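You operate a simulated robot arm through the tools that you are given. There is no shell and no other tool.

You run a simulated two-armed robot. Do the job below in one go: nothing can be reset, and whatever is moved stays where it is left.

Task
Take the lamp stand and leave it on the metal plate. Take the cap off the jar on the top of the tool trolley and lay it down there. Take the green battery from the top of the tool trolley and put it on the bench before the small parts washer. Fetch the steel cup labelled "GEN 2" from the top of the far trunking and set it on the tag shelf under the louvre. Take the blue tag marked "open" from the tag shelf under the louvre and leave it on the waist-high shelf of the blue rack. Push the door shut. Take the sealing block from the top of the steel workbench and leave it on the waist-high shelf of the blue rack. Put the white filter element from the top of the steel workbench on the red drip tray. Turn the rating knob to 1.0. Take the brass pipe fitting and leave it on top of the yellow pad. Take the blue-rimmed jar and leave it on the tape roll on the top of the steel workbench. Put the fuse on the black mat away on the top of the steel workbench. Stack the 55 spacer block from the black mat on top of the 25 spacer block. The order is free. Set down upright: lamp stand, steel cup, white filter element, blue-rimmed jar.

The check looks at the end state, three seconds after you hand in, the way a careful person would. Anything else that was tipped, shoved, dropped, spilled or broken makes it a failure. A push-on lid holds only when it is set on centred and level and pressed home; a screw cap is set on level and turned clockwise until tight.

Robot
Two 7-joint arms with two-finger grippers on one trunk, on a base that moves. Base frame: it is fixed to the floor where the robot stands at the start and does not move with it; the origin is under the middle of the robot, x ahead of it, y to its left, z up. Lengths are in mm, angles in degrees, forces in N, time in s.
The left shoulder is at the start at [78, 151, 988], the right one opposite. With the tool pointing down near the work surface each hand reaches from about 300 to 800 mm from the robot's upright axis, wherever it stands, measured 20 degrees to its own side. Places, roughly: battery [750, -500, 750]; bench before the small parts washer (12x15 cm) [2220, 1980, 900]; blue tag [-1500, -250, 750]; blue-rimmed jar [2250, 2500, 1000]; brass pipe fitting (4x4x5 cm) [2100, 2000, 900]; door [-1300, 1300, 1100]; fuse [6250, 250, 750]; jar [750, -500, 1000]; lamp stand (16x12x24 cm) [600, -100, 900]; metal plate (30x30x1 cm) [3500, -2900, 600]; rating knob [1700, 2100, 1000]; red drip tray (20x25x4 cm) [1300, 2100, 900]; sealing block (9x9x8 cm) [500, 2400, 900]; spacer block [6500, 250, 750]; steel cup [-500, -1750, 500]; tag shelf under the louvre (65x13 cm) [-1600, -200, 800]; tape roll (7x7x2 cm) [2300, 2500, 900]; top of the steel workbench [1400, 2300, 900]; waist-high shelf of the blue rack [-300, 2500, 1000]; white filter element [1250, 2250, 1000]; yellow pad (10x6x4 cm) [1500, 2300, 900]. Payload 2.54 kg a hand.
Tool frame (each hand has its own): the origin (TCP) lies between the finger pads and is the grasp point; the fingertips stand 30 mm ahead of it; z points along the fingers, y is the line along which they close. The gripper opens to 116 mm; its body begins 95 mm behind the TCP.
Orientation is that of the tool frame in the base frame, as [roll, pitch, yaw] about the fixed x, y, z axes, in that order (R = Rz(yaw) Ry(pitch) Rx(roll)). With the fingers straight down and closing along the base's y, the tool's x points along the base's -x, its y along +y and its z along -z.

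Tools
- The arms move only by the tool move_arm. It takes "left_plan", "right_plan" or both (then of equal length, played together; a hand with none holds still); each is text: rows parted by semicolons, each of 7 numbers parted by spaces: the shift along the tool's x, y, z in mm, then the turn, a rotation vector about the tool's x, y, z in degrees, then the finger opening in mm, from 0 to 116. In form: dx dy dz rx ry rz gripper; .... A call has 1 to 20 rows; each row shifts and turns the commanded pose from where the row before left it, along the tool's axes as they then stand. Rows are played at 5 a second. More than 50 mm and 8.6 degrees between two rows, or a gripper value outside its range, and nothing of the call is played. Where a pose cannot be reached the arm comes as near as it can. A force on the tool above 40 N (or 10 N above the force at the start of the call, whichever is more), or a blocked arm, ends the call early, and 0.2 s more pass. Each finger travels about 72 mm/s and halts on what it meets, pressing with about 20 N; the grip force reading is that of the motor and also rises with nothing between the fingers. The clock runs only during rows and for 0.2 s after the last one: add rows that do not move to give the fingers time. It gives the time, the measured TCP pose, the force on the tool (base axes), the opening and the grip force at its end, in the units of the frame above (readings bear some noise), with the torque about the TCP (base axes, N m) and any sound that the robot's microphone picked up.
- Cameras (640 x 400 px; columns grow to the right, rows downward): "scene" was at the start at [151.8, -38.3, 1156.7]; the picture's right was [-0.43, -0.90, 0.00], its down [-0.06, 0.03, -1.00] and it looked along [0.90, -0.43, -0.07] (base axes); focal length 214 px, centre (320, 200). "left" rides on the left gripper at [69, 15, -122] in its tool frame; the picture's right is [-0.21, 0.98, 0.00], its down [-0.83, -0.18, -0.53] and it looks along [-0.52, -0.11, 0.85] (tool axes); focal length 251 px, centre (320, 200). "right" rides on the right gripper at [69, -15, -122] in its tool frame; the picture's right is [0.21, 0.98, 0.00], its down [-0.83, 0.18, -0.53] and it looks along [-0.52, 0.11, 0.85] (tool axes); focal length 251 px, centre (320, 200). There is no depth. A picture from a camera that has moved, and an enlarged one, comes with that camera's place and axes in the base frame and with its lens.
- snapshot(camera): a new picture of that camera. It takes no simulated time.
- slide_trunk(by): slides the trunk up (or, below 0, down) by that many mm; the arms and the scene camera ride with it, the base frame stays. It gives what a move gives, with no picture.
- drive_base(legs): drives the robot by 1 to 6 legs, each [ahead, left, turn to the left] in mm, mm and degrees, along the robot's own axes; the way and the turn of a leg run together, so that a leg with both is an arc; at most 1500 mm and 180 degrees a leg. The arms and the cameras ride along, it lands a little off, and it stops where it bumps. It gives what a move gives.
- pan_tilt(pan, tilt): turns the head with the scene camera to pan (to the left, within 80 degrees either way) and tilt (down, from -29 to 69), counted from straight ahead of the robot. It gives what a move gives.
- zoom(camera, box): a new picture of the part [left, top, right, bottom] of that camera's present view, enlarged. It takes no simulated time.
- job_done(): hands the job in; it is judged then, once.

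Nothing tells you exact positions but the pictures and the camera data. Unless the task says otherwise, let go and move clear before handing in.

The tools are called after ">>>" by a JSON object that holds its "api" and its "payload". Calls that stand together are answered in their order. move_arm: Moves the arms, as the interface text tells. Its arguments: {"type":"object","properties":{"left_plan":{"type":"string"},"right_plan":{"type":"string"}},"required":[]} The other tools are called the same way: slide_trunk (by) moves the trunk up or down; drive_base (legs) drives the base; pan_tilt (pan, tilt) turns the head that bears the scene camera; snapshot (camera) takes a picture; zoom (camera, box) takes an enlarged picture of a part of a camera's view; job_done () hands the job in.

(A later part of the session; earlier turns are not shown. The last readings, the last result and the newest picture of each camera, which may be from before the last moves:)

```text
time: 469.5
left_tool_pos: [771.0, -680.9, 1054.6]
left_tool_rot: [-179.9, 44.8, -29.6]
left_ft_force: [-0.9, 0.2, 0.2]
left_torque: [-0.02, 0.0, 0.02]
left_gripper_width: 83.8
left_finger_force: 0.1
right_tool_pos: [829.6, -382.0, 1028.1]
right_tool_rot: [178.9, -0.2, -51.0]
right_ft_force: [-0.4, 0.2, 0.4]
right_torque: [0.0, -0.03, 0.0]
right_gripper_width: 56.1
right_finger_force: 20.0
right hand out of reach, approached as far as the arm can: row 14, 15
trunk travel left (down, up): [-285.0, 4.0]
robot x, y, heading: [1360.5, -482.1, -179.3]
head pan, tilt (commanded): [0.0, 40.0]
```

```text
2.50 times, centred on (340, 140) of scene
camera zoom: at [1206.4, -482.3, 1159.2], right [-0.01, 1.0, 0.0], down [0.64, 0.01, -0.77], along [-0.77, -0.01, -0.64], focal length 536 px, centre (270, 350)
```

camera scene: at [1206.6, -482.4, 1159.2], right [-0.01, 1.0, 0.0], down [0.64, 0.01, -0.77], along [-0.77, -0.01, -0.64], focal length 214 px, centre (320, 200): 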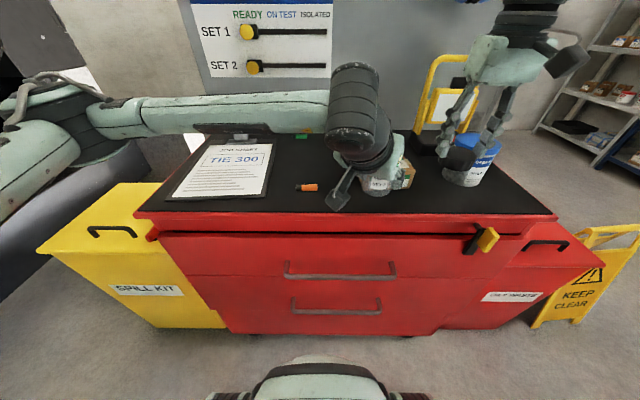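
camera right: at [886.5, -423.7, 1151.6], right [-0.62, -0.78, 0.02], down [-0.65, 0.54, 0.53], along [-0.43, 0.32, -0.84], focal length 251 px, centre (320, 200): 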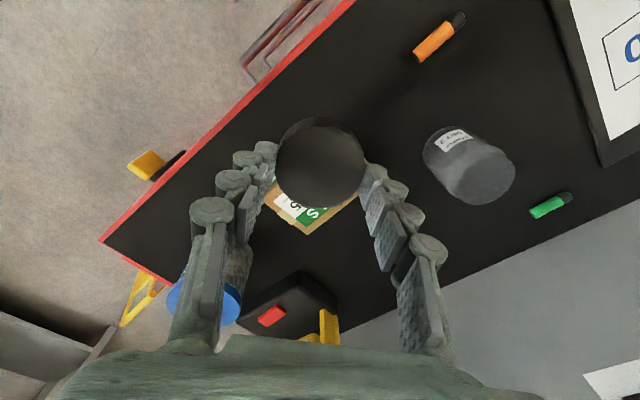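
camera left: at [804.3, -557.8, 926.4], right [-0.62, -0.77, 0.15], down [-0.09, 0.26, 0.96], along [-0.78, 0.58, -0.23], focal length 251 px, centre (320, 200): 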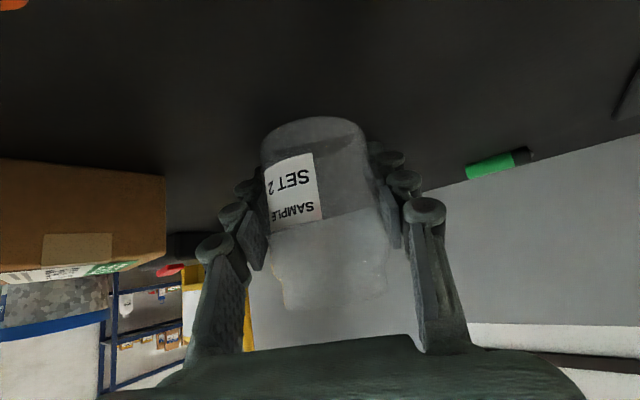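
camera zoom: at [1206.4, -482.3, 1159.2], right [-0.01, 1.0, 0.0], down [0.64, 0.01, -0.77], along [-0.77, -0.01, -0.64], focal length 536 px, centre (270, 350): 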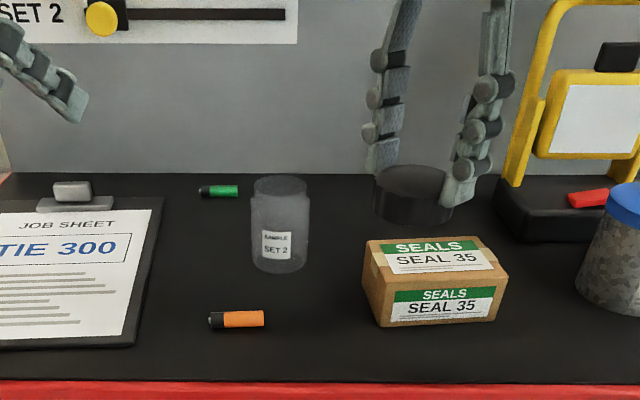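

Strafing the base 75 mm left so the right hand can reach the spot.

>>> {"api": "drive_base", "payload": {"legs": [[0, 75, 0]]}}

>>> {"api": "snapshot", "payload": {"camera": "right"}}

>>> {"api": "zoom", "payload": {"camera": "scene", "box": [260, 80, 460, 220]}}

```text
time: 470.9
left_tool_pos: [771.2, -756.4, 1055.3]
left_tool_rot: [-179.9, 44.8, -29.7]
left_ft_force: [0.9, 0.6, 0.1]
left_torque: [0.04, 0.0, -0.01]
left_gripper_width: 84.2
left_finger_force: 0.0
right_tool_pos: [829.3, -457.4, 1028.9]
right_tool_rot: [178.8, -0.2, -50.9]
right_ft_force: [-0.1, -0.5, 0.1]
right_torque: [0.03, 0.0, -0.01]
right_gripper_width: 56.2
right_finger_force: 19.7
trunk travel left (down, up): [-285.0, 4.0]
robot x, y, heading: [1358.9, -558.3, -179.1]
head pan, tilt (commanded): [0.0, 40.0]
```

```text
taken
camera right: at [887.5, -499.2, 1151.8], right [-0.62, -0.78, 0.02], down [-0.65, 0.53, 0.53], along [-0.43, 0.32, -0.84], focal length 251 px, centre (320, 200)
```

right: 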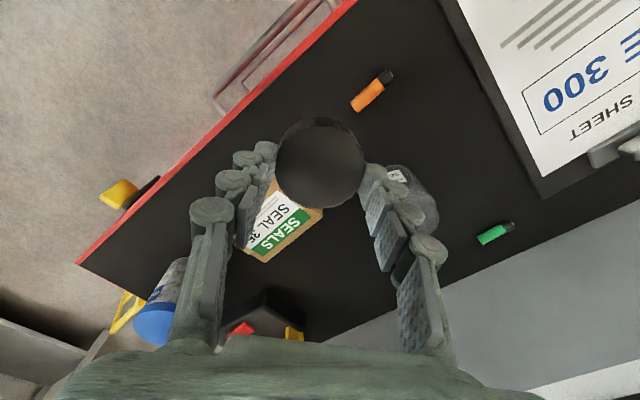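

```text
2.86 times, centred on (360, 150) of scene
camera zoom: at [1207.4, -557.7, 1159.2], right [-0.01, 1.0, 0.0], down [0.64, 0.01, -0.77], along [-0.77, -0.01, -0.64], focal length 613 px, centre (206, 343)
```

zoom: 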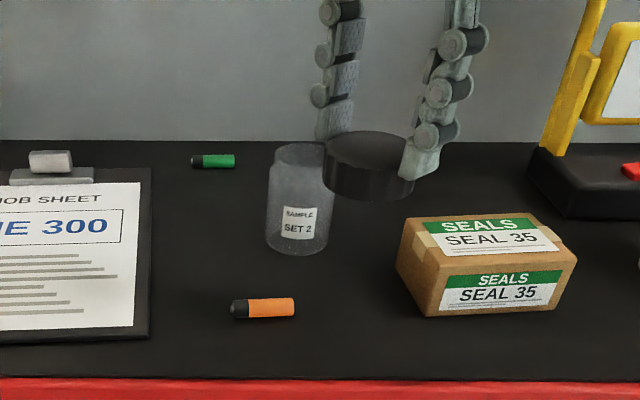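

Moving over the chosen spot and lowering the cap.

>>> {"api": "move_arm", "payload": {"right_plan": "-21.8 0.8 0 0 0 0 45; 0 0 30 0 0 0 45; 0 0 30 0 0 0 45; 0 0 30 0 0 0 45; 0 0 20 0 0 0 45; 0 0 0 0 0 0 45"}}

>>> {"api": "zoom", "payload": {"camera": "scene", "box": [260, 80, 460, 220]}}

>>> {"api": "snapshot", "payload": {"camera": "right"}}

```text
time: 472.3
left_tool_pos: [771.3, -756.2, 1054.4]
left_tool_rot: [-179.9, 44.8, -29.7]
left_ft_force: [-0.5, 0.7, -0.6]
left_torque: [0.03, -0.02, -0.01]
left_gripper_width: 84.0
left_finger_force: 0.1
right_tool_pos: [814.6, -441.1, 917.4]
right_tool_rot: [178.9, -0.2, -50.9]
right_ft_force: [-0.7, -1.3, 0.7]
right_torque: [-0.03, -0.01, 0.0]
right_gripper_width: 56.2
right_finger_force: 19.7
trunk travel left (down, up): [-285.0, 4.0]
robot x, y, heading: [1356.3, -559.1, -179.4]
head pan, tilt (commanded): [0.0, 40.0]
```

```text
2.86 times, centred on (360, 150) of scene
camera zoom: at [1207.4, -557.4, 1159.2], right [-0.01, 1.0, 0.0], down [0.64, 0.01, -0.77], along [-0.77, -0.01, -0.64], focal length 613 px, centre (206, 343)
```

zoom: 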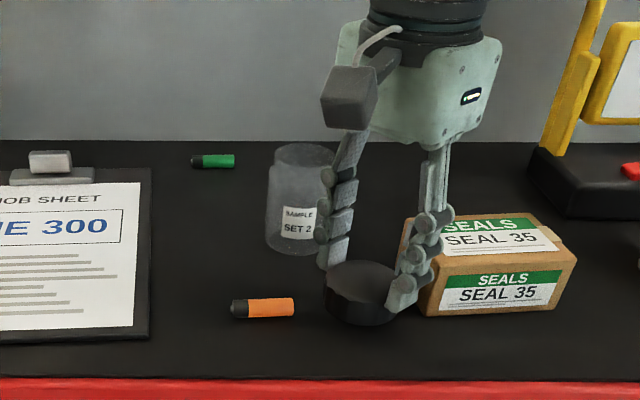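

```text
taken
camera right: at [870.8, -482.6, 1041.1], right [-0.62, -0.78, 0.02], down [-0.65, 0.53, 0.53], along [-0.43, 0.32, -0.85], focal length 251 px, centre (320, 200)
```

right: 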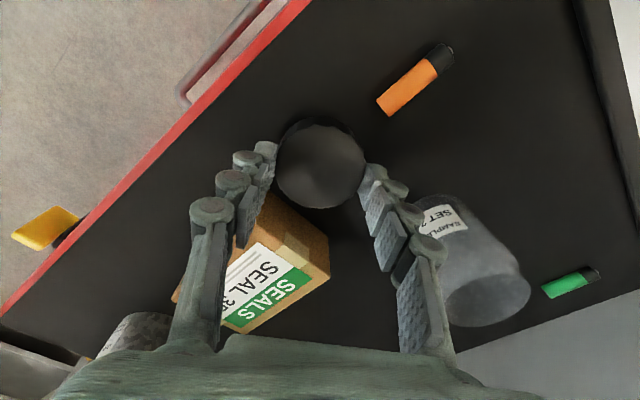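

>>> {"api": "move_arm", "payload": {"right_plan": "0 0 4 0 0 0 45; 0 0 3 0 0 0 45; 0 0 0 0 0 0 45"}}

>>> {"api": "move_arm", "payload": {"right_plan": "0 0 2 0 0 0 45; 0 0 2 0 0 0 45; 0 0 0 0 0 0 45"}}

>>> {"api": "move_arm", "payload": {"right_plan": "0 0 2 0 0 0 45; 0 0 0 0 0 0 45"}}

```text
time: 473.1
left_tool_pos: [771.5, -756.1, 1053.7]
left_tool_rot: [-179.9, 44.8, -29.7]
left_ft_force: [0.5, 0.6, 0.2]
left_torque: [-0.04, 0.01, 0.01]
left_gripper_width: 84.0
left_finger_force: 0.0
right_tool_pos: [813.2, -441.1, 911.7]
right_tool_rot: [178.8, -0.2, -50.8]
right_ft_force: [-0.7, -0.8, -0.6]
right_torque: [-0.02, 0.02, -0.02]
right_gripper_width: 56.0
right_finger_force: 19.8
trunk travel left (down, up): [-285.0, 4.0]
robot x, y, heading: [1358.3, -557.0, -179.1]
head pan, tilt (commanded): [0.0, 40.0]
```

```text
time: 473.9
left_tool_pos: [772.6, -755.7, 1055.0]
left_tool_rot: [-179.9, 44.7, -29.6]
left_ft_force: [-0.4, -0.3, 0.8]
left_torque: [0.03, 0.0, -0.03]
left_gripper_width: 84.1
left_finger_force: 0.0
right_tool_pos: [813.4, -440.3, 907.5]
right_tool_rot: [178.8, -0.2, -50.9]
right_ft_force: [0.9, -0.1, 0.4]
right_torque: [-0.01, -0.01, 0.0]
right_gripper_width: 56.4
right_finger_force: 19.9
trunk travel left (down, up): [-285.0, 4.0]
robot x, y, heading: [1361.4, -561.1, -179.1]
head pan, tilt (commanded): [0.0, 40.0]
```

```text
time: 474.5
left_tool_pos: [772.9, -755.9, 1053.9]
left_tool_rot: [-179.9, 44.7, -29.8]
left_ft_force: [0.2, 0.4, -0.3]
left_torque: [0.04, -0.02, 0.02]
left_gripper_width: 83.9
left_finger_force: 0.1
right_tool_pos: [813.5, -442.0, 905.7]
right_tool_rot: [178.9, -0.2, -50.9]
right_ft_force: [0.5, 0.6, 0.0]
right_torque: [-0.03, 0.0, 0.0]
right_gripper_width: 56.1
right_finger_force: 20.0
trunk travel left (down, up): [-285.0, 4.0]
robot x, y, heading: [1359.2, -559.5, -179.5]
head pan, tilt (commanded): [0.0, 40.0]
```

>>> {"api": "move_arm", "payload": {"right_plan": "0 0 2 0 0 0 45; 0 0 0 0 0 0 45"}}

>>> {"api": "move_arm", "payload": {"right_plan": "0 0 2 0 0 0 45; 0 0 0 0 0 0 45"}}

>>> {"api": "move_arm", "payload": {"right_plan": "0 0 2 0 0 0 45; 0 0 0 0 0 0 45"}}

>>> {"api": "zoom", "payload": {"camera": "scene", "box": [330, 130, 430, 200]}}

```text
time: 475.1
left_tool_pos: [770.9, -755.8, 1054.0]
left_tool_rot: [-179.9, 44.8, -29.6]
left_ft_force: [0.5, 0.0, -0.3]
left_torque: [0.03, -0.01, -0.01]
left_gripper_width: 83.9
left_finger_force: 0.0
right_tool_pos: [813.8, -441.5, 903.5]
right_tool_rot: [178.8, -0.2, -50.9]
right_ft_force: [1.0, 0.5, -1.1]
right_torque: [0.0, 0.04, 0.03]
right_gripper_width: 56.1
right_finger_force: 20.6
trunk travel left (down, up): [-285.0, 4.0]
robot x, y, heading: [1359.1, -552.6, -179.2]
head pan, tilt (commanded): [0.0, 40.0]
```

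```text
time: 475.7
left_tool_pos: [771.6, -756.9, 1055.1]
left_tool_rot: [-179.8, 44.9, -29.8]
left_ft_force: [0.1, -1.0, -0.5]
left_torque: [0.01, 0.0, -0.01]
left_gripper_width: 84.2
left_finger_force: 0.1
right_tool_pos: [812.3, -441.9, 901.5]
right_tool_rot: [178.9, -0.2, -50.9]
right_ft_force: [-0.2, 1.0, 0.8]
right_torque: [0.03, -0.01, -0.02]
right_gripper_width: 56.1
right_finger_force: 19.9
trunk travel left (down, up): [-285.0, 4.0]
robot x, y, heading: [1360.2, -555.2, -179.4]
head pan, tilt (commanded): [0.0, 40.0]
```

```text
time: 476.3
left_tool_pos: [771.7, -756.0, 1054.4]
left_tool_rot: [180.0, 44.8, -29.7]
left_ft_force: [-0.3, 0.3, 0.0]
left_torque: [0.0, 0.02, 0.01]
left_gripper_width: 83.8
left_finger_force: 0.1
right_tool_pos: [813.2, -442.3, 898.5]
right_tool_rot: [178.8, -0.2, -50.9]
right_ft_force: [0.6, 0.2, 0.1]
right_torque: [0.0, 0.02, -0.04]
right_gripper_width: 56.4
right_finger_force: 20.2
trunk travel left (down, up): [-285.0, 4.0]
robot x, y, heading: [1356.8, -557.4, -179.4]
head pan, tilt (commanded): [0.0, 40.0]
```

```text
5.71 times, centred on (380, 165) of scene
camera zoom: at [1207.4, -557.4, 1159.2], right [-0.01, 1.0, 0.0], down [0.64, 0.01, -0.77], along [-0.77, -0.01, -0.64], focal length 1226 px, centre (-23, 400)
```

zoom: 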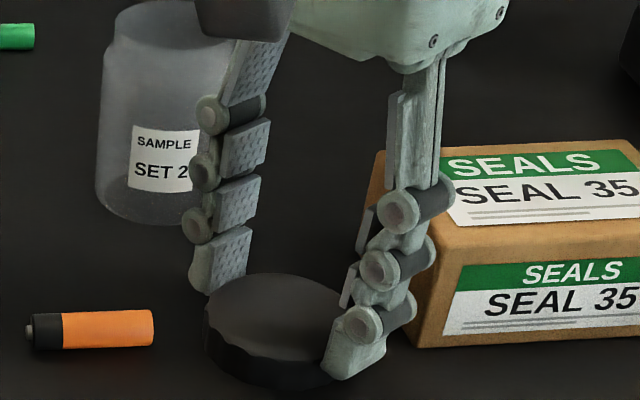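

>>> {"api": "move_arm", "payload": {"right_plan": "0 0 2 0 0 0 45; 0 0 0 0 0 0 45"}}

>>> {"api": "move_arm", "payload": {"right_plan": "0 0 2 0 0 0 45; 0 0 0 0 0 0 45"}}

>>> {"api": "move_arm", "payload": {"right_plan": "0 0 2 0 0 0 45; 0 0 0 0 0 0 45"}}

```text
time: 476.9
left_tool_pos: [771.8, -756.5, 1054.8]
left_tool_rot: [-179.9, 44.8, -29.7]
left_ft_force: [-1.0, 0.1, 1.0]
left_torque: [0.02, 0.0, -0.02]
left_gripper_width: 84.0
left_finger_force: 0.0
right_tool_pos: [812.7, -441.6, 898.0]
right_tool_rot: [178.8, -0.2, -50.9]
right_ft_force: [-0.2, 0.5, 0.9]
right_torque: [0.03, 0.0, -0.02]
right_gripper_width: 56.1
right_finger_force: 19.7
trunk travel left (down, up): [-285.0, 4.0]
robot x, y, heading: [1357.0, -554.5, -179.4]
head pan, tilt (commanded): [0.0, 40.0]
```

```text
time: 477.5
left_tool_pos: [772.9, -755.4, 1056.3]
left_tool_rot: [-180.0, 44.9, -29.6]
left_ft_force: [-0.6, 0.3, 0.0]
left_torque: [0.0, -0.01, 0.0]
left_gripper_width: 83.8
left_finger_force: 0.2
right_tool_pos: [813.3, -442.7, 896.7]
right_tool_rot: [178.8, -0.1, -51.0]
right_ft_force: [-0.8, 2.2, 8.6]
right_torque: [0.2, -0.01, 0.0]
right_gripper_width: 56.3
right_finger_force: 20.0
trunk travel left (down, up): [-285.0, 4.0]
robot x, y, heading: [1357.8, -557.2, -179.6]
head pan, tilt (commanded): [0.0, 40.0]
```

```text
time: 478.1
left_tool_pos: [772.7, -756.7, 1055.4]
left_tool_rot: [-179.9, 44.9, -29.8]
left_ft_force: [0.1, -0.2, -0.1]
left_torque: [0.0, -0.02, 0.03]
left_gripper_width: 84.1
left_finger_force: 0.0
right_tool_pos: [813.3, -443.2, 896.4]
right_tool_rot: [178.5, -0.1, -50.9]
right_ft_force: [-2.5, 0.9, 20.7]
right_torque: [0.17, 0.13, -0.01]
right_gripper_width: 56.2
right_finger_force: 19.5
trunk travel left (down, up): [-285.0, 4.0]
robot x, y, heading: [1360.2, -555.7, -179.1]
head pan, tilt (commanded): [0.0, 40.0]
```

Contact. Releasing the cap and lifting the right hand clear.

>>> {"api": "move_arm", "payload": {"right_plan": "0 0 -2 0 0 0 58; 0 0 0 0 0 0 64; 0 0 0 0 0 0 72; 0 0 0 0 0 0 72; 0 0 -20 0 0 0 72; 0 0 -40 0 0 0 72; 0 0 -40 0 0 0 72; 0 0 -40 0 0 0 72; 0 0 0 0 0 0 72"}}

>>> {"api": "zoom", "payload": {"camera": "scene", "box": [220, 80, 460, 230]}}

```text
time: 480.1
left_tool_pos: [772.2, -756.7, 1054.0]
left_tool_rot: [-180.0, 44.8, -29.7]
left_ft_force: [0.1, 0.4, -0.3]
left_torque: [0.0, 0.0, 0.01]
left_gripper_width: 83.8
left_finger_force: 0.0
right_tool_pos: [815.1, -440.1, 1036.4]
right_tool_rot: [178.8, -0.2, -50.9]
right_ft_force: [-0.2, 0.3, -0.1]
right_torque: [-0.05, -0.03, -0.01]
right_gripper_width: 72.0
right_finger_force: 0.1
trunk travel left (down, up): [-285.0, 4.0]
robot x, y, heading: [1358.8, -555.9, -179.3]
head pan, tilt (commanded): [0.0, 40.0]
```

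```text
2.67 times, centred on (340, 155) of scene
camera zoom: at [1207.4, -557.4, 1159.2], right [-0.01, 1.0, 0.0], down [0.64, 0.01, -0.77], along [-0.77, -0.01, -0.64], focal length 572 px, centre (267, 320)
```

zoom: 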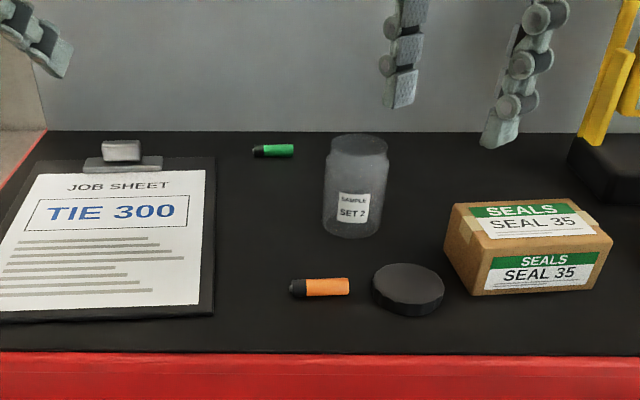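

The cap lies flat on the trolley top. Next the green battery: straightening both hands and shifting the base to the right so the left arm reaches straight ahead.

>>> {"api": "move_arm", "payload": {"left_plan": "0 0 0 -5.3 0 -5.3 84; 0 0 0 -5.3 0 -5.3 84; 0 0 0 -5.3 0 -5.3 84; 0 0 0 -5.3 0 -5.3 84; 0 0 0 0 0 0 84; 0 0 0 0 0 0 84; 0 0 0 0 0 0 84; 0 0 0 0 0 0 84", "right_plan": "0 0 -30 0 0 -7.3 72; 0 0 -30 0 0 -7.3 72; 0 0 -10 0 0 -7.3 72; 0 0 0 0 0 -7.3 72; 0 0 0 0 0 -7.3 72; 0 0 0 0 0 -7.3 72; 0 0 0 0 0 -7.3 72; 0 0 0 0 0 0 72"}}

>>> {"api": "drive_base", "payload": {"legs": [[0, -150, 0]]}}

>>> {"api": "snapshot", "payload": {"camera": "left"}}

>>> {"api": "snapshot", "payload": {"camera": "scene"}}

```text
time: 481.9
left_tool_pos: [771.7, -754.2, 1054.5]
left_tool_rot: [179.9, 44.8, 0.1]
left_ft_force: [0.4, 0.0, 0.1]
left_torque: [0.0, 0.04, 0.03]
left_gripper_width: 83.8
left_finger_force: 0.1
right_tool_pos: [827.3, -423.7, 1106.8]
right_tool_rot: [179.1, 0.8, 0.3]
right_ft_force: [0.0, -0.1, 0.7]
right_torque: [-0.02, 0.0, 0.0]
right_gripper_width: 72.0
right_finger_force: 0.1
right hand out of reach, approached as far as the arm can: row 1, 2
trunk travel left (down, up): [-285.0, 4.0]
robot x, y, heading: [1357.1, -554.9, -179.4]
head pan, tilt (commanded): [0.0, 40.0]
```

```text
time: 484.0
left_tool_pos: [770.4, -607.8, 1054.3]
left_tool_rot: [179.9, 44.8, 0.1]
left_ft_force: [-0.4, 0.7, 0.4]
left_torque: [-0.02, 0.01, 0.0]
left_gripper_width: 83.9
left_finger_force: 0.0
right_tool_pos: [825.7, -275.5, 1106.2]
right_tool_rot: [179.0, 0.7, 0.2]
right_ft_force: [0.2, 1.2, 0.3]
right_torque: [-0.02, 0.03, -0.01]
right_gripper_width: 72.0
right_finger_force: 0.1
trunk travel left (down, up): [-285.0, 4.0]
robot x, y, heading: [1355.3, -405.8, -179.4]
head pan, tilt (commanded): [0.0, 40.0]
```

```text
taken
camera left: at [904.4, -623.1, 1092.8], right [-0.15, -0.98, 0.15], down [-0.21, 0.18, 0.96], along [-0.97, 0.11, -0.23], focal length 251 px, centre (320, 200)
```

left: 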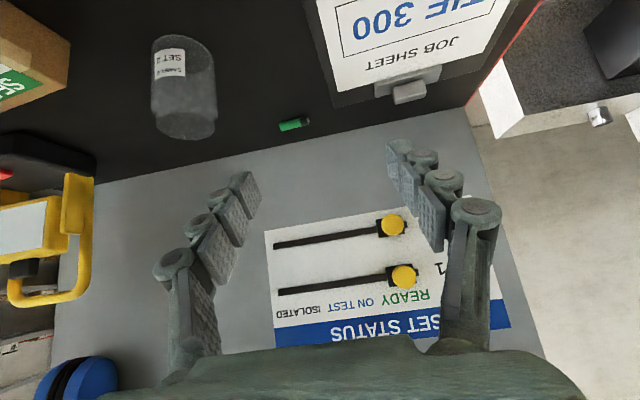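

```text
taken
camera scene: at [1205.7, -409.6, 1159.2], right [-0.01, 1.0, 0.0], down [0.64, 0.01, -0.77], along [-0.77, -0.01, -0.64], focal length 214 px, centre (320, 200)
```

scene: 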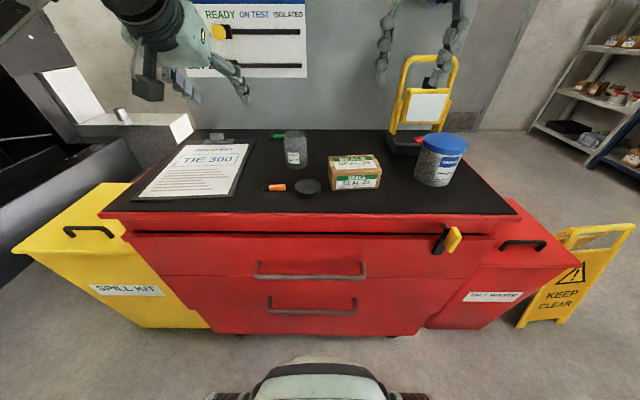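

The battery is at about [527, -556]. To keep the palm clear of the jar I'll approach with the left hand yawed 20°.

>>> {"api": "move_arm", "payload": {"left_plan": "0 0 0 4.7 0 4.7 80; 0 0 0 4.7 0 4.7 80; 0 0 0 4.7 0 4.7 80; -8.6 7.1 37.2 0 0 0 80; -8.6 7.1 37.2 0 0 0 80; -8.6 7.1 37.2 0 0 0 80; -8.6 7.1 37.2 0 0 0 80; -8.6 7.1 37.2 0 0 0 80; 0 0 0 0 0 0 80"}}

>>> {"api": "snapshot", "payload": {"camera": "left"}}

>>> {"api": "zoom", "payload": {"camera": "scene", "box": [160, 60, 360, 220]}}

```text
time: 486.0
left_tool_pos: [605.1, -587.1, 951.4]
left_tool_rot: [179.9, 44.9, -19.9]
left_ft_force: [-0.8, 0.9, -0.1]
left_torque: [0.01, 0.02, -0.01]
left_gripper_width: 80.2
left_finger_force: 0.1
right_tool_pos: [825.7, -276.1, 1106.7]
right_tool_rot: [179.1, 0.8, 0.2]
right_ft_force: [-0.1, 0.3, -0.4]
right_torque: [0.01, 0.0, -0.03]
right_gripper_width: 71.7
right_finger_force: 0.0
trunk travel left (down, up): [-285.0, 4.0]
robot x, y, heading: [1357.2, -409.5, -179.4]
head pan, tilt (commanded): [0.0, 40.0]
```

```text
taken
camera left: at [727.0, -647.0, 989.8], right [-0.47, -0.87, 0.15], down [-0.14, 0.24, 0.96], along [-0.87, 0.43, -0.23], focal length 251 px, centre (320, 200)
```

left: 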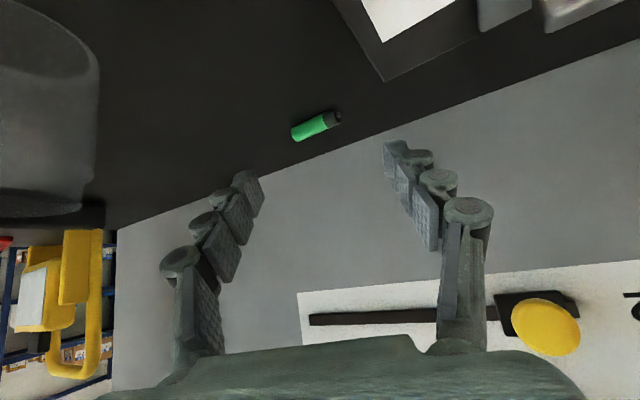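

```text
2.50 times, centred on (260, 140) of scene
camera zoom: at [1205.9, -409.9, 1159.3], right [-0.01, 1.0, 0.0], down [0.64, 0.01, -0.77], along [-0.77, -0.01, -0.64], focal length 536 px, centre (470, 350)
```

zoom: 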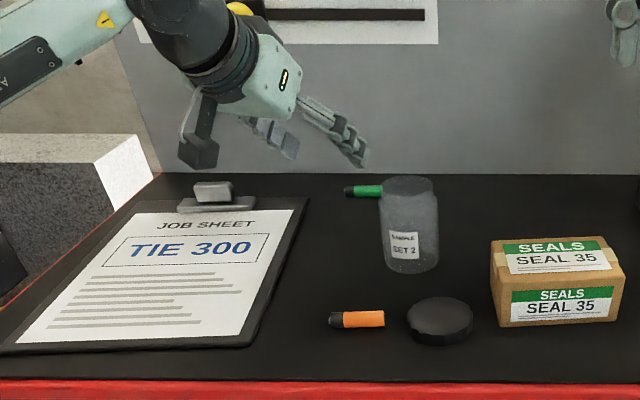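

Nicely aligned with the battery. Approaching in two steps.

>>> {"api": "move_arm", "payload": {"left_plan": "1 -1 35 0 0 0 80; 1 -1 35 0 0 0 76; 0 0 0 0 0 0 76"}}

>>> {"api": "snapshot", "payload": {"camera": "left"}}

>>> {"api": "zoom", "payload": {"camera": "scene", "box": [220, 90, 340, 190]}}

```text
time: 486.8
left_tool_pos: [561.0, -569.7, 899.9]
left_tool_rot: [179.9, 44.9, -19.8]
left_ft_force: [-0.3, -0.3, 0.3]
left_torque: [-0.01, 0.03, 0.01]
left_gripper_width: 76.3
left_finger_force: 0.0
right_tool_pos: [826.4, -275.0, 1105.9]
right_tool_rot: [179.1, 0.8, 0.3]
right_ft_force: [0.1, 1.1, -0.2]
right_torque: [0.0, 0.0, 0.02]
right_gripper_width: 72.0
right_finger_force: 0.0
trunk travel left (down, up): [-285.0, 4.0]
robot x, y, heading: [1357.0, -406.7, -179.3]
head pan, tilt (commanded): [0.0, 40.0]
```

```text
taken
camera left: at [682.5, -629.1, 938.6], right [-0.47, -0.87, 0.15], down [-0.14, 0.24, 0.96], along [-0.87, 0.43, -0.23], focal length 251 px, centre (320, 200)
```

left: 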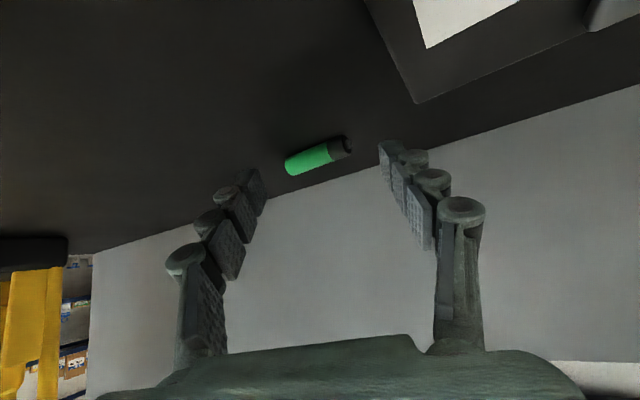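

```text
4.00 times, centred on (280, 140) of scene
camera zoom: at [1205.8, -409.9, 1159.2], right [-0.01, 1.0, 0.0], down [0.64, 0.01, -0.77], along [-0.77, -0.01, -0.64], focal length 858 px, centre (480, 440)
```

zoom: 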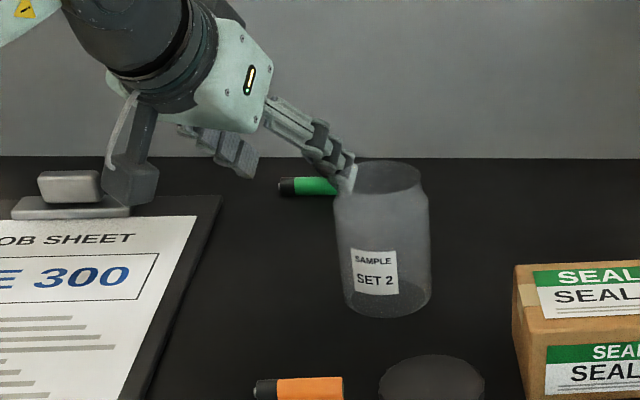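

Advancing the last 14 mm and closing on the battery's ends.

>>> {"api": "move_arm", "payload": {"left_plan": "0 0 7 0 0 0 76; 0 0 6 0 0 0 76; 0 0 0 0 0 0 76; 0 0 0 0 0 0 64; 0 0 0 0 0 0 52; 0 0 0 0 0 0 42; 0 0 0 0 0 0 42; 0 0 0 0 0 0 42"}}

>>> {"api": "snapshot", "payload": {"camera": "left"}}

```text
time: 488.6
left_tool_pos: [552.6, -565.3, 892.6]
left_tool_rot: [180.0, 44.8, -19.6]
left_ft_force: [0.3, 0.3, 0.3]
left_torque: [0.0, 0.02, 0.0]
left_gripper_width: 41.8
left_finger_force: 0.0
right_tool_pos: [826.4, -275.7, 1105.7]
right_tool_rot: [179.1, 0.8, 0.2]
right_ft_force: [-0.1, 0.3, 0.0]
right_torque: [0.0, 0.01, -0.03]
right_gripper_width: 72.2
right_finger_force: 0.0
trunk travel left (down, up): [-285.0, 4.0]
robot x, y, heading: [1356.3, -410.5, -179.4]
head pan, tilt (commanded): [0.0, 40.0]
```

```text
taken
camera left: at [673.2, -626.5, 930.6], right [-0.47, -0.87, 0.15], down [-0.14, 0.24, 0.96], along [-0.87, 0.43, -0.23], focal length 251 px, centre (320, 200)
```

left: 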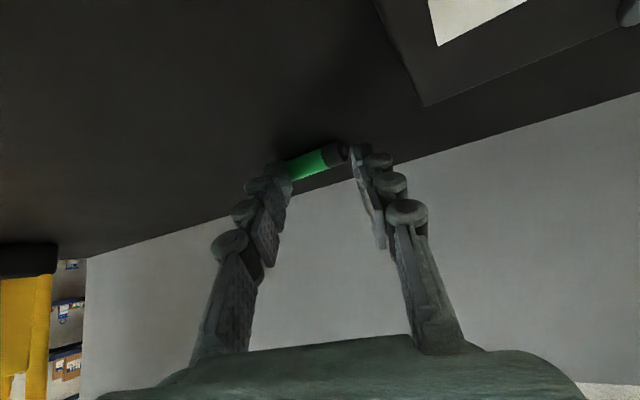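

No grip yet: the tips are slightly too high. Opening, advancing 6 mm more and trying again.

>>> {"api": "move_arm", "payload": {"left_plan": "0 0 0 0 0 0 60; 0 0 0 0 0 0 76; 0 0 0 0 0 0 76; 0 0 3 0 0 0 76; 0 0 3 0 0 0 76; 0 0 0 0 0 0 76"}}

>>> {"api": "zoom", "payload": {"camera": "left", "box": [240, 110, 420, 230]}}

```text
time: 490.0
left_tool_pos: [549.1, -565.4, 887.7]
left_tool_rot: [180.0, 44.7, -19.7]
left_ft_force: [0.8, -0.4, 0.1]
left_torque: [-0.01, -0.02, 0.03]
left_gripper_width: 76.0
left_finger_force: 0.1
right_tool_pos: [825.6, -275.8, 1106.1]
right_tool_rot: [179.1, 0.8, 0.2]
right_ft_force: [0.2, -0.1, -0.8]
right_torque: [0.01, -0.03, 0.0]
right_gripper_width: 72.0
right_finger_force: 0.1
trunk travel left (down, up): [-285.0, 4.0]
robot x, y, heading: [1356.0, -406.5, -179.5]
head pan, tilt (commanded): [0.0, 40.0]
```

```text
3.33 times, centred on (330, 170) of left
camera zoom: at [669.4, -625.2, 926.2], right [-0.47, -0.87, 0.15], down [-0.14, 0.24, 0.96], along [-0.87, 0.43, -0.23], focal length 838 px, centre (287, 300)
```

zoom: 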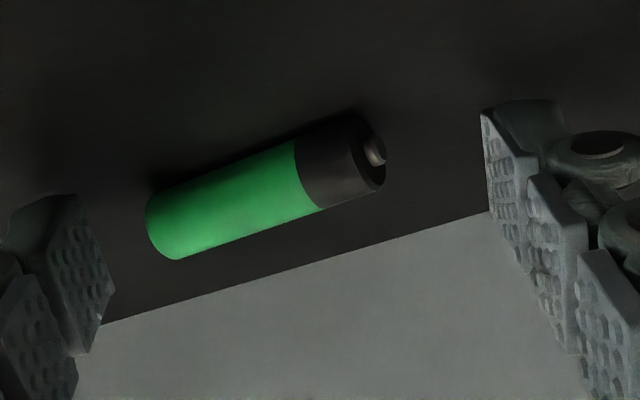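

Now the battery lies within the pads. Closing.

>>> {"api": "move_arm", "payload": {"left_plan": "0 0 0 0 0 0 64; 0 0 0 0 0 0 54; 0 0 0 0 0 0 44; 0 0 0 0 0 0 40; 0 0 0 0 0 0 40; 0 0 0 0 0 0 40"}}

>>> {"api": "zoom", "payload": {"camera": "left", "box": [240, 110, 420, 230]}}

```text
time: 491.4
left_tool_pos: [548.1, -565.1, 888.7]
left_tool_rot: [180.0, 44.9, -19.7]
left_ft_force: [-1.2, 0.0, 3.5]
left_torque: [0.06, 0.05, -0.01]
left_gripper_width: 40.9
left_finger_force: 0.6
right_tool_pos: [826.2, -276.1, 1106.1]
right_tool_rot: [179.1, 0.8, 0.2]
right_ft_force: [0.4, -0.2, 1.0]
right_torque: [0.01, 0.02, 0.01]
right_gripper_width: 72.1
right_finger_force: 0.1
trunk travel left (down, up): [-285.0, 4.0]
robot x, y, heading: [1361.8, -409.5, -179.2]
head pan, tilt (commanded): [0.0, 40.0]
```

```text
3.33 times, centred on (330, 170) of left
camera zoom: at [669.6, -625.1, 926.8], right [-0.47, -0.87, 0.15], down [-0.13, 0.24, 0.96], along [-0.87, 0.43, -0.23], focal length 838 px, centre (287, 300)
```

zoom: 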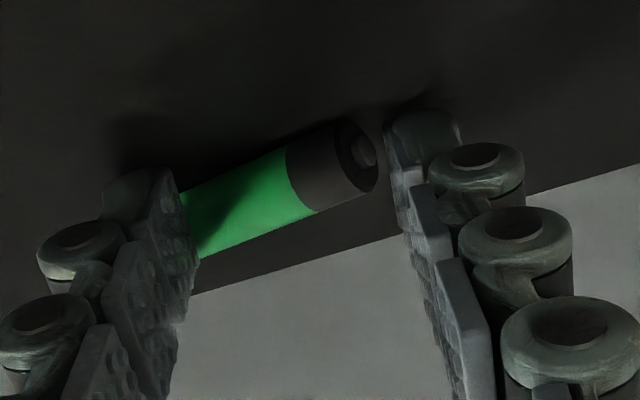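

The pads are slightly in front of the battery. Opening, shifting 9 mm further toward the panel at the same height, and closing again.

>>> {"api": "move_arm", "payload": {"left_plan": "-0.7 0 -0.7 0 0 0 56; 0 0 0 0 0 0 72; 0 0 0 0 0 0 72; -3.2 0 3.2 0 0 0 72; -3.2 0 3.2 0 0 0 72; 0 0 0 0 0 0 72; 0 0 0 0 0 0 60; 0 0 0 0 0 0 50; 0 0 0 0 0 0 40; 0 0 0 0 0 0 40; 0 0 0 0 0 0 40"}}

>>> {"api": "zoom", "payload": {"camera": "left", "box": [240, 110, 420, 230]}}

```text
time: 493.8
left_tool_pos: [539.4, -562.1, 889.3]
left_tool_rot: [180.0, 44.9, -19.7]
left_ft_force: [0.2, -0.8, -0.3]
left_torque: [0.0, -0.02, 0.02]
left_gripper_width: 40.1
left_finger_force: 0.3
right_tool_pos: [824.9, -276.4, 1106.0]
right_tool_rot: [179.2, 0.7, 0.3]
right_ft_force: [0.3, -0.6, 0.0]
right_torque: [0.0, 0.01, 0.0]
right_gripper_width: 71.9
right_finger_force: 0.0
trunk travel left (down, up): [-285.0, 4.0]
robot x, y, heading: [1355.8, -407.2, -179.3]
head pan, tilt (commanded): [0.0, 40.0]
```

```text
3.33 times, centred on (330, 170) of left
camera zoom: at [661.0, -622.0, 927.2], right [-0.47, -0.87, 0.15], down [-0.14, 0.24, 0.96], along [-0.87, 0.43, -0.23], focal length 838 px, centre (287, 300)
```

zoom: 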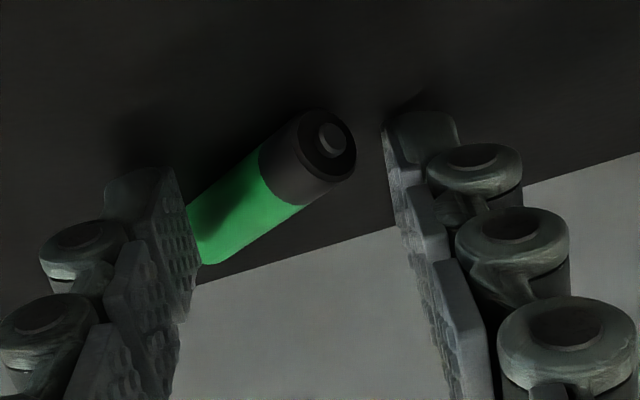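

The battery is swivelling between the pads. Closing further should align it with the pads and grip it across its diameter; doing it gradually.

>>> {"api": "move_arm", "payload": {"left_plan": "0 0 0 0 0 0 36; 0 0 0 0 0 0 32; 0 0 0 0 0 0 28; 0 0 0 0 0 0 28"}}

>>> {"api": "zoom", "payload": {"camera": "left", "box": [240, 110, 420, 230]}}

```text
time: 494.8
left_tool_pos: [539.7, -561.0, 889.0]
left_tool_rot: [-179.9, 44.9, -19.7]
left_ft_force: [0.0, 0.6, 0.6]
left_torque: [-0.02, 0.02, -0.01]
left_gripper_width: 28.5
left_finger_force: 0.1
right_tool_pos: [826.2, -275.7, 1106.0]
right_tool_rot: [179.1, 0.8, 0.2]
right_ft_force: [0.0, -0.3, 0.3]
right_torque: [0.0, 0.0, -0.02]
right_gripper_width: 71.9
right_finger_force: 0.1
trunk travel left (down, up): [-285.0, 4.0]
robot x, y, heading: [1356.4, -408.8, -179.1]
head pan, tilt (commanded): [0.0, 40.0]
```

```text
3.33 times, centred on (330, 170) of left
camera zoom: at [661.1, -622.0, 927.4], right [-0.47, -0.87, 0.15], down [-0.14, 0.24, 0.96], along [-0.87, 0.43, -0.23], focal length 838 px, centre (287, 300)
```

zoom: 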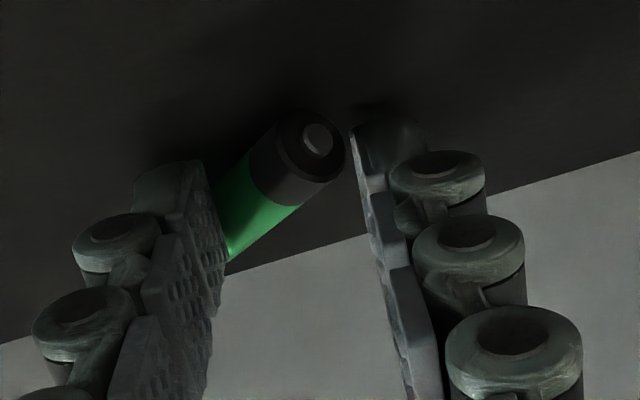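

It's turning into alignment as hoped. Closing further.

>>> {"api": "move_arm", "payload": {"left_plan": "0 0 0 0 0 0 24; 0 0 0 0 0 0 20; 0 0 0 0 0 0 16; 0 0 0 0 0 0 12; 0 0 0 0 0 0 8; 0 0 0 0 0 0 8; 0 0 0 0 0 0 8"}}

>>> {"api": "zoom", "payload": {"camera": "left", "box": [240, 110, 420, 230]}}

```text
time: 496.4
left_tool_pos: [539.8, -561.7, 889.1]
left_tool_rot: [180.0, 44.9, -19.7]
left_ft_force: [-0.7, -0.3, -0.3]
left_torque: [-0.01, 0.0, -0.02]
left_gripper_width: 13.1
left_finger_force: 20.3
right_tool_pos: [826.2, -275.1, 1105.6]
right_tool_rot: [179.1, 0.8, 0.2]
right_ft_force: [0.0, 0.0, 0.3]
right_torque: [0.02, -0.03, -0.03]
right_gripper_width: 72.0
right_finger_force: 0.1
trunk travel left (down, up): [-285.0, 4.0]
robot x, y, heading: [1360.6, -410.6, -179.4]
head pan, tilt (commanded): [0.0, 40.0]
```

```text
3.33 times, centred on (330, 170) of left
camera zoom: at [661.1, -622.0, 927.2], right [-0.47, -0.87, 0.15], down [-0.14, 0.24, 0.96], along [-0.87, 0.43, -0.23], focal length 838 px, centre (287, 300)
```

zoom: 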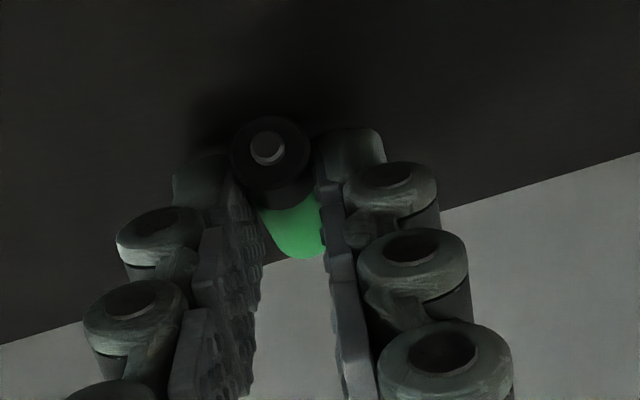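

The battery is gripped across its diameter (13 mm, 20 N). Lifting.

>>> {"api": "move_arm", "payload": {"left_plan": "-7 0 -7 0 0 0 4; -14 0 -14 0 0 0 4; -18 0 -18 0 0 0 4; -18 0 -18 0 0 0 4; 0 0 -30 0 0 0 4; 0 10 -40 0 0 0 4; 0 10 -40 0 0 0 4; 0 0 -40 0 0 0 4; 0 0 0 0 0 0 4"}}

>>> {"api": "snapshot", "payload": {"camera": "left"}}

>>> {"api": "zoom", "payload": {"camera": "scene", "box": [140, 0, 460, 220]}}

```text
time: 498.4
left_tool_pos: [634.7, -616.0, 1078.6]
left_tool_rot: [-180.0, 44.8, -19.7]
left_ft_force: [0.1, 0.1, -0.5]
left_torque: [0.0, 0.02, -0.01]
left_gripper_width: 12.9
left_finger_force: 20.0
right_tool_pos: [825.3, -275.2, 1104.6]
right_tool_rot: [179.1, 0.8, 0.2]
right_ft_force: [0.1, -0.2, 0.7]
right_torque: [0.02, 0.0, 0.01]
right_gripper_width: 71.7
right_finger_force: 0.2
trunk travel left (down, up): [-285.0, 4.0]
robot x, y, heading: [1357.3, -406.4, -179.2]
head pan, tilt (commanded): [0.0, 40.0]
```

```text
taken
camera left: at [755.1, -676.3, 1116.1], right [-0.47, -0.87, 0.15], down [-0.14, 0.24, 0.96], along [-0.87, 0.43, -0.23], focal length 251 px, centre (320, 200)
```

left: 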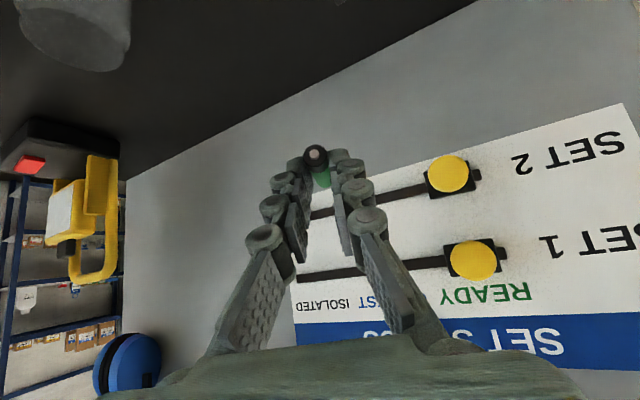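

```text
1.82 times, centred on (300, 110) of scene
camera zoom: at [1205.4, -409.8, 1159.1], right [-0.01, 1.0, 0.0], down [0.64, 0.01, -0.77], along [-0.77, -0.01, -0.64], focal length 390 px, centre (356, 364)
```

zoom: 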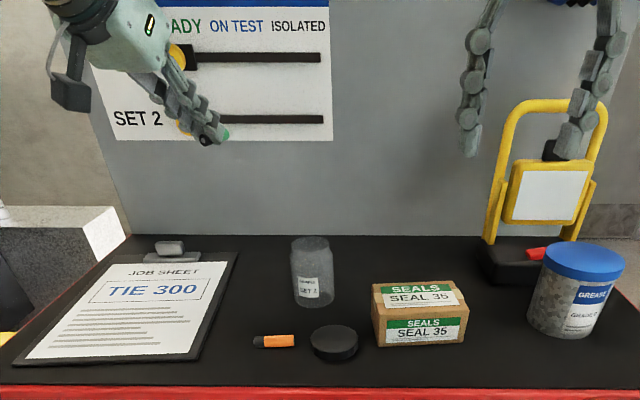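

Battery secured. Drawing the left hand back, and tilting the right hand up to prepare a horizontal grasp of the lamp's top bar (about [585, -154, 1089]).

>>> {"api": "move_arm", "payload": {"left_plan": "25 -12.8 -25 0 0 0 4; 25 -12.8 -25 0 0 0 4; 25 -12.8 -25 0 0 0 4; 25 -12.8 -25 0 0 0 4; 0 0 0 0 0 0 4; 0 0 0 0 0 0 4; 0 0 0 0 0 0 4; 0 0 0 0 0 0 4; 0 0 0 0 0 0 4; 0 0 0 0 0 0 4; 0 0 0 0 0 0 4", "right_plan": "-10 -20 0 0 -7.5 0 72; -10 -20 0 0 -7.5 0 72; -10 -20 0 0 -7.5 0 72; -10 -20 0 0 -7.5 0 72; -10 -20 10 0 -7.5 0 72; -10 -20 10 0 -7.5 0 72; 0 0 20 0 -7.5 0 72; 0 0 20 0 -7.5 0 72; 0 0 20 0 -7.5 0 72; 0 0 0 0 -7.5 0 72; 0 0 0 0 0 0 72"}}

>>> {"api": "snapshot", "payload": {"camera": "right"}}

>>> {"api": "snapshot", "payload": {"camera": "scene"}}

```text
time: 500.8
left_tool_pos: [784.1, -613.9, 1075.4]
left_tool_rot: [179.9, 44.8, -19.7]
left_ft_force: [0.6, 0.2, -0.2]
left_torque: [0.02, -0.02, -0.03]
left_gripper_width: 12.8
left_finger_force: 20.0
right_tool_pos: [711.4, -154.8, 1072.6]
right_tool_rot: [176.1, 75.8, -3.6]
right_ft_force: [0.2, 0.2, -1.0]
right_torque: [-0.01, 0.02, -0.01]
right_gripper_width: 72.2
right_finger_force: 0.1
trunk travel left (down, up): [-285.0, 4.0]
robot x, y, heading: [1357.1, -408.9, -179.4]
head pan, tilt (commanded): [0.0, 40.0]
```

```text
taken
camera right: at [846.6, -141.4, 1035.9], right [0.06, -0.98, -0.19], down [0.32, -0.16, 0.93], along [-0.95, -0.11, 0.3], focal length 251 px, centre (320, 200)
```

right: 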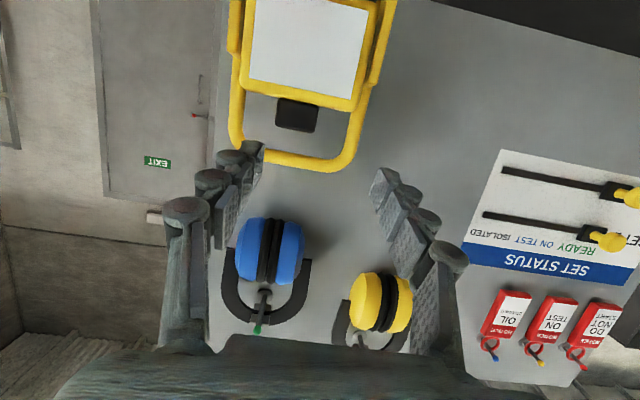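

```text
taken
camera scene: at [1205.7, -409.9, 1159.2], right [-0.01, 1.0, 0.0], down [0.64, 0.01, -0.77], along [-0.77, -0.01, -0.64], focal length 214 px, centre (320, 200)
```

scene: 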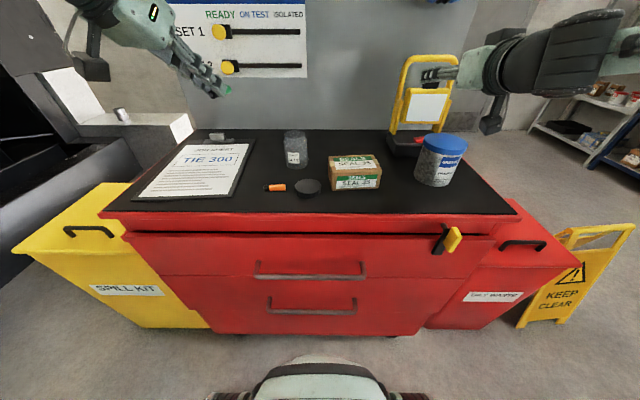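

>>> {"api": "zoom", "payload": {"camera": "scene", "box": [370, 30, 490, 180]}}

>>> {"api": "zoom", "payload": {"camera": "right", "box": [200, 0, 420, 220]}}

```text
2.67 times, centred on (430, 105) of scene
camera zoom: at [1205.7, -409.9, 1159.2], right [-0.01, 1.0, 0.0], down [0.64, 0.01, -0.77], along [-0.77, -0.01, -0.64], focal length 572 px, centre (27, 453)
```

zoom: 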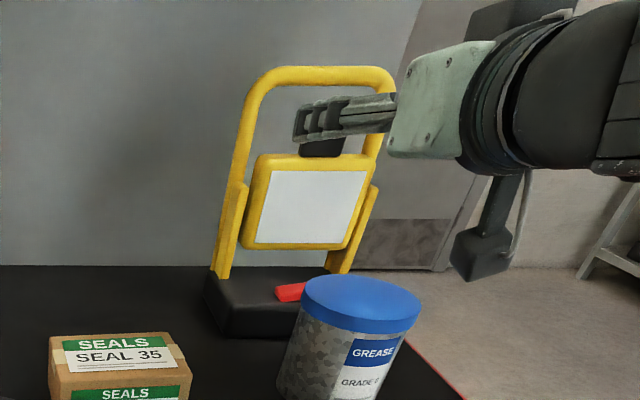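

```text
1.82 times, centred on (310, 110) of right
camera zoom: at [846.6, -141.4, 1035.9], right [0.06, -0.98, -0.19], down [0.32, -0.16, 0.93], along [-0.95, -0.11, 0.3], focal length 457 px, centre (338, 364)
```

zoom: 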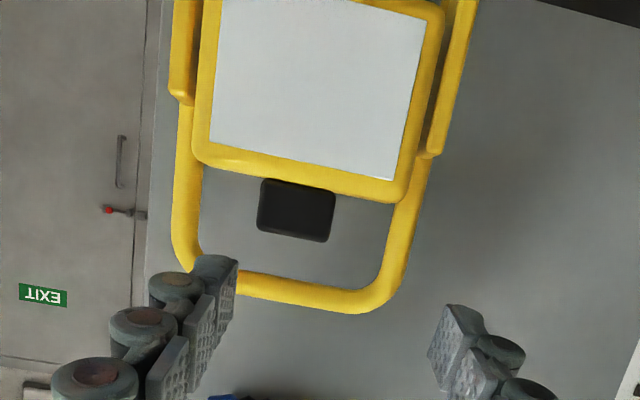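

The top bar's centre triangulates to about [549, -136, 1086]. Rolling the right hand 90° so the jaws close vertically.

>>> {"api": "move_arm", "payload": {"right_plan": "0 0 0 0 0 7.5 72; 0 0 0 0 0 7.5 72; 0 0 0 0 0 7.5 72; 0 0 0 0 0 7.5 72; 0 0 0 0 0 7.5 72; 0 0 0 0 0 7.5 72; 0 0 0 0 0 7.5 72; 0 0 0 0 0 7.5 72; 0 0 0 0 0 7.5 72; 0 0 0 0 0 7.5 72; 0 0 0 0 0 7.5 72; 0 0 0 0 0 7.5 72; 0 0 0 0 0 0 72"}}

>>> {"api": "snapshot", "payload": {"camera": "right"}}

>>> {"api": "zoom", "payload": {"camera": "scene", "box": [340, 0, 580, 180]}}

```text
time: 503.6
left_tool_pos: [784.4, -614.6, 1076.9]
left_tool_rot: [-179.9, 44.8, -19.6]
left_ft_force: [-0.7, -0.1, 0.1]
left_torque: [0.0, 0.03, -0.01]
left_gripper_width: 13.0
left_finger_force: 19.7
right_tool_pos: [711.2, -157.5, 1071.0]
right_tool_rot: [104.2, -0.9, -89.8]
right_ft_force: [-0.5, 0.3, 0.5]
right_torque: [-0.03, -0.03, -0.01]
right_gripper_width: 72.2
right_finger_force: 0.0
trunk travel left (down, up): [-285.0, 4.0]
robot x, y, heading: [1357.5, -410.5, -179.2]
head pan, tilt (commanded): [0.0, 40.0]
```

```text
taken
camera right: at [832.9, -225.9, 1089.1], right [-0.24, -0.2, 0.95], down [0.47, 0.83, 0.29], along [-0.85, 0.52, -0.11], focal length 251 px, centre (320, 200)
```

right: 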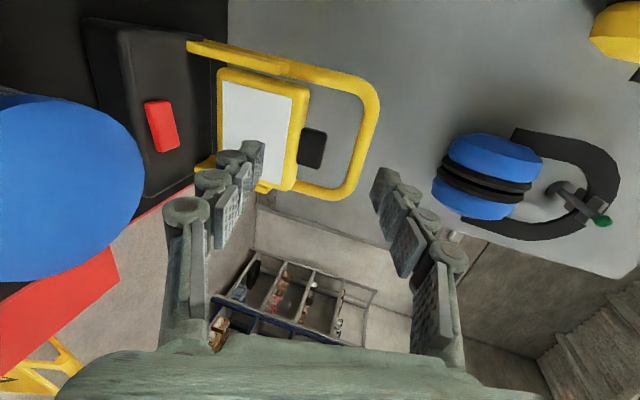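

```text
2.22 times, centred on (460, 90) of scene
camera zoom: at [1205.7, -409.9, 1159.2], right [-0.01, 1.0, 0.0], down [0.64, 0.01, -0.77], along [-0.77, -0.01, -0.64], focal length 477 px, centre (9, 444)
```

zoom: 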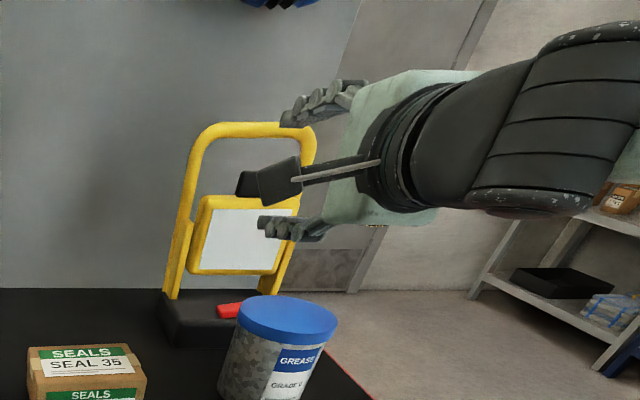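

The jaws now close vertically. Moving to a pre-grasp point in front of the bar.

>>> {"api": "move_arm", "payload": {"right_plan": "-7.9 27.3 7.5 0 0 0 60; -7.9 27.3 7.5 0 0 0 44; 0 0 0 0 0 0 44; 0 0 0 0 0 0 44"}}

>>> {"api": "snapshot", "payload": {"camera": "right"}}

>>> {"api": "zoom", "payload": {"camera": "scene", "box": [360, 0, 520, 120]}}

```text
time: 504.6
left_tool_pos: [784.5, -613.8, 1075.9]
left_tool_rot: [-180.0, 44.8, -19.8]
left_ft_force: [0.4, -0.3, -0.2]
left_torque: [-0.03, -0.04, 0.03]
left_gripper_width: 12.9
left_finger_force: 20.1
right_tool_pos: [681.9, -141.6, 1120.9]
right_tool_rot: [104.3, -1.0, -89.7]
right_ft_force: [-0.2, 0.8, -0.2]
right_torque: [-0.02, -0.01, 0.01]
right_gripper_width: 43.8
right_finger_force: 0.0
trunk travel left (down, up): [-285.0, 4.0]
robot x, y, heading: [1361.9, -408.2, -179.2]
head pan, tilt (commanded): [0.0, 40.0]
```

```text
taken
camera right: at [804.6, -209.8, 1137.9], right [-0.24, -0.2, 0.95], down [0.47, 0.83, 0.29], along [-0.85, 0.52, -0.1], focal length 251 px, centre (320, 200)
```

right: 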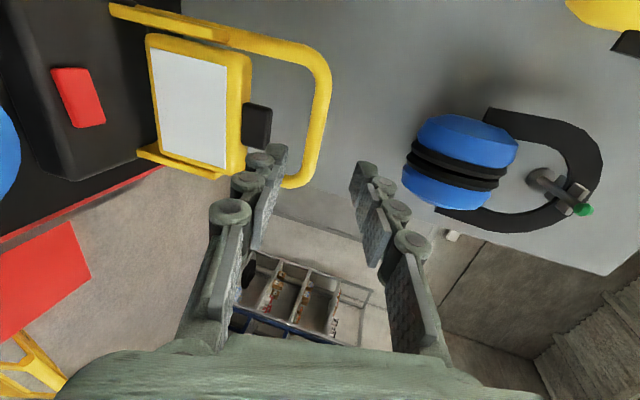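

```text
3.33 times, centred on (440, 60) of scene
camera zoom: at [1205.6, -409.8, 1159.2], right [-0.01, 1.0, 0.0], down [0.64, 0.01, -0.77], along [-0.77, -0.01, -0.64], focal length 715 px, centre (-80, 667)
```

zoom: 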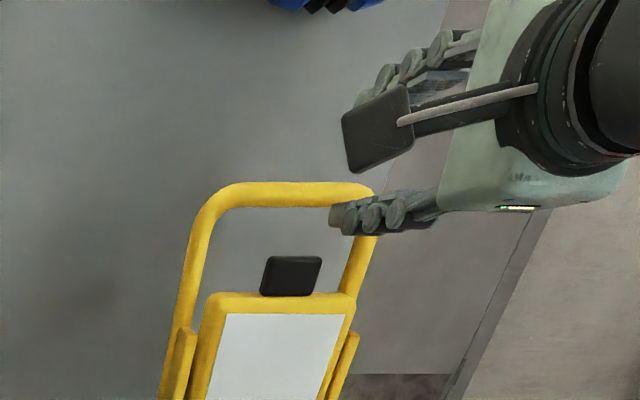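

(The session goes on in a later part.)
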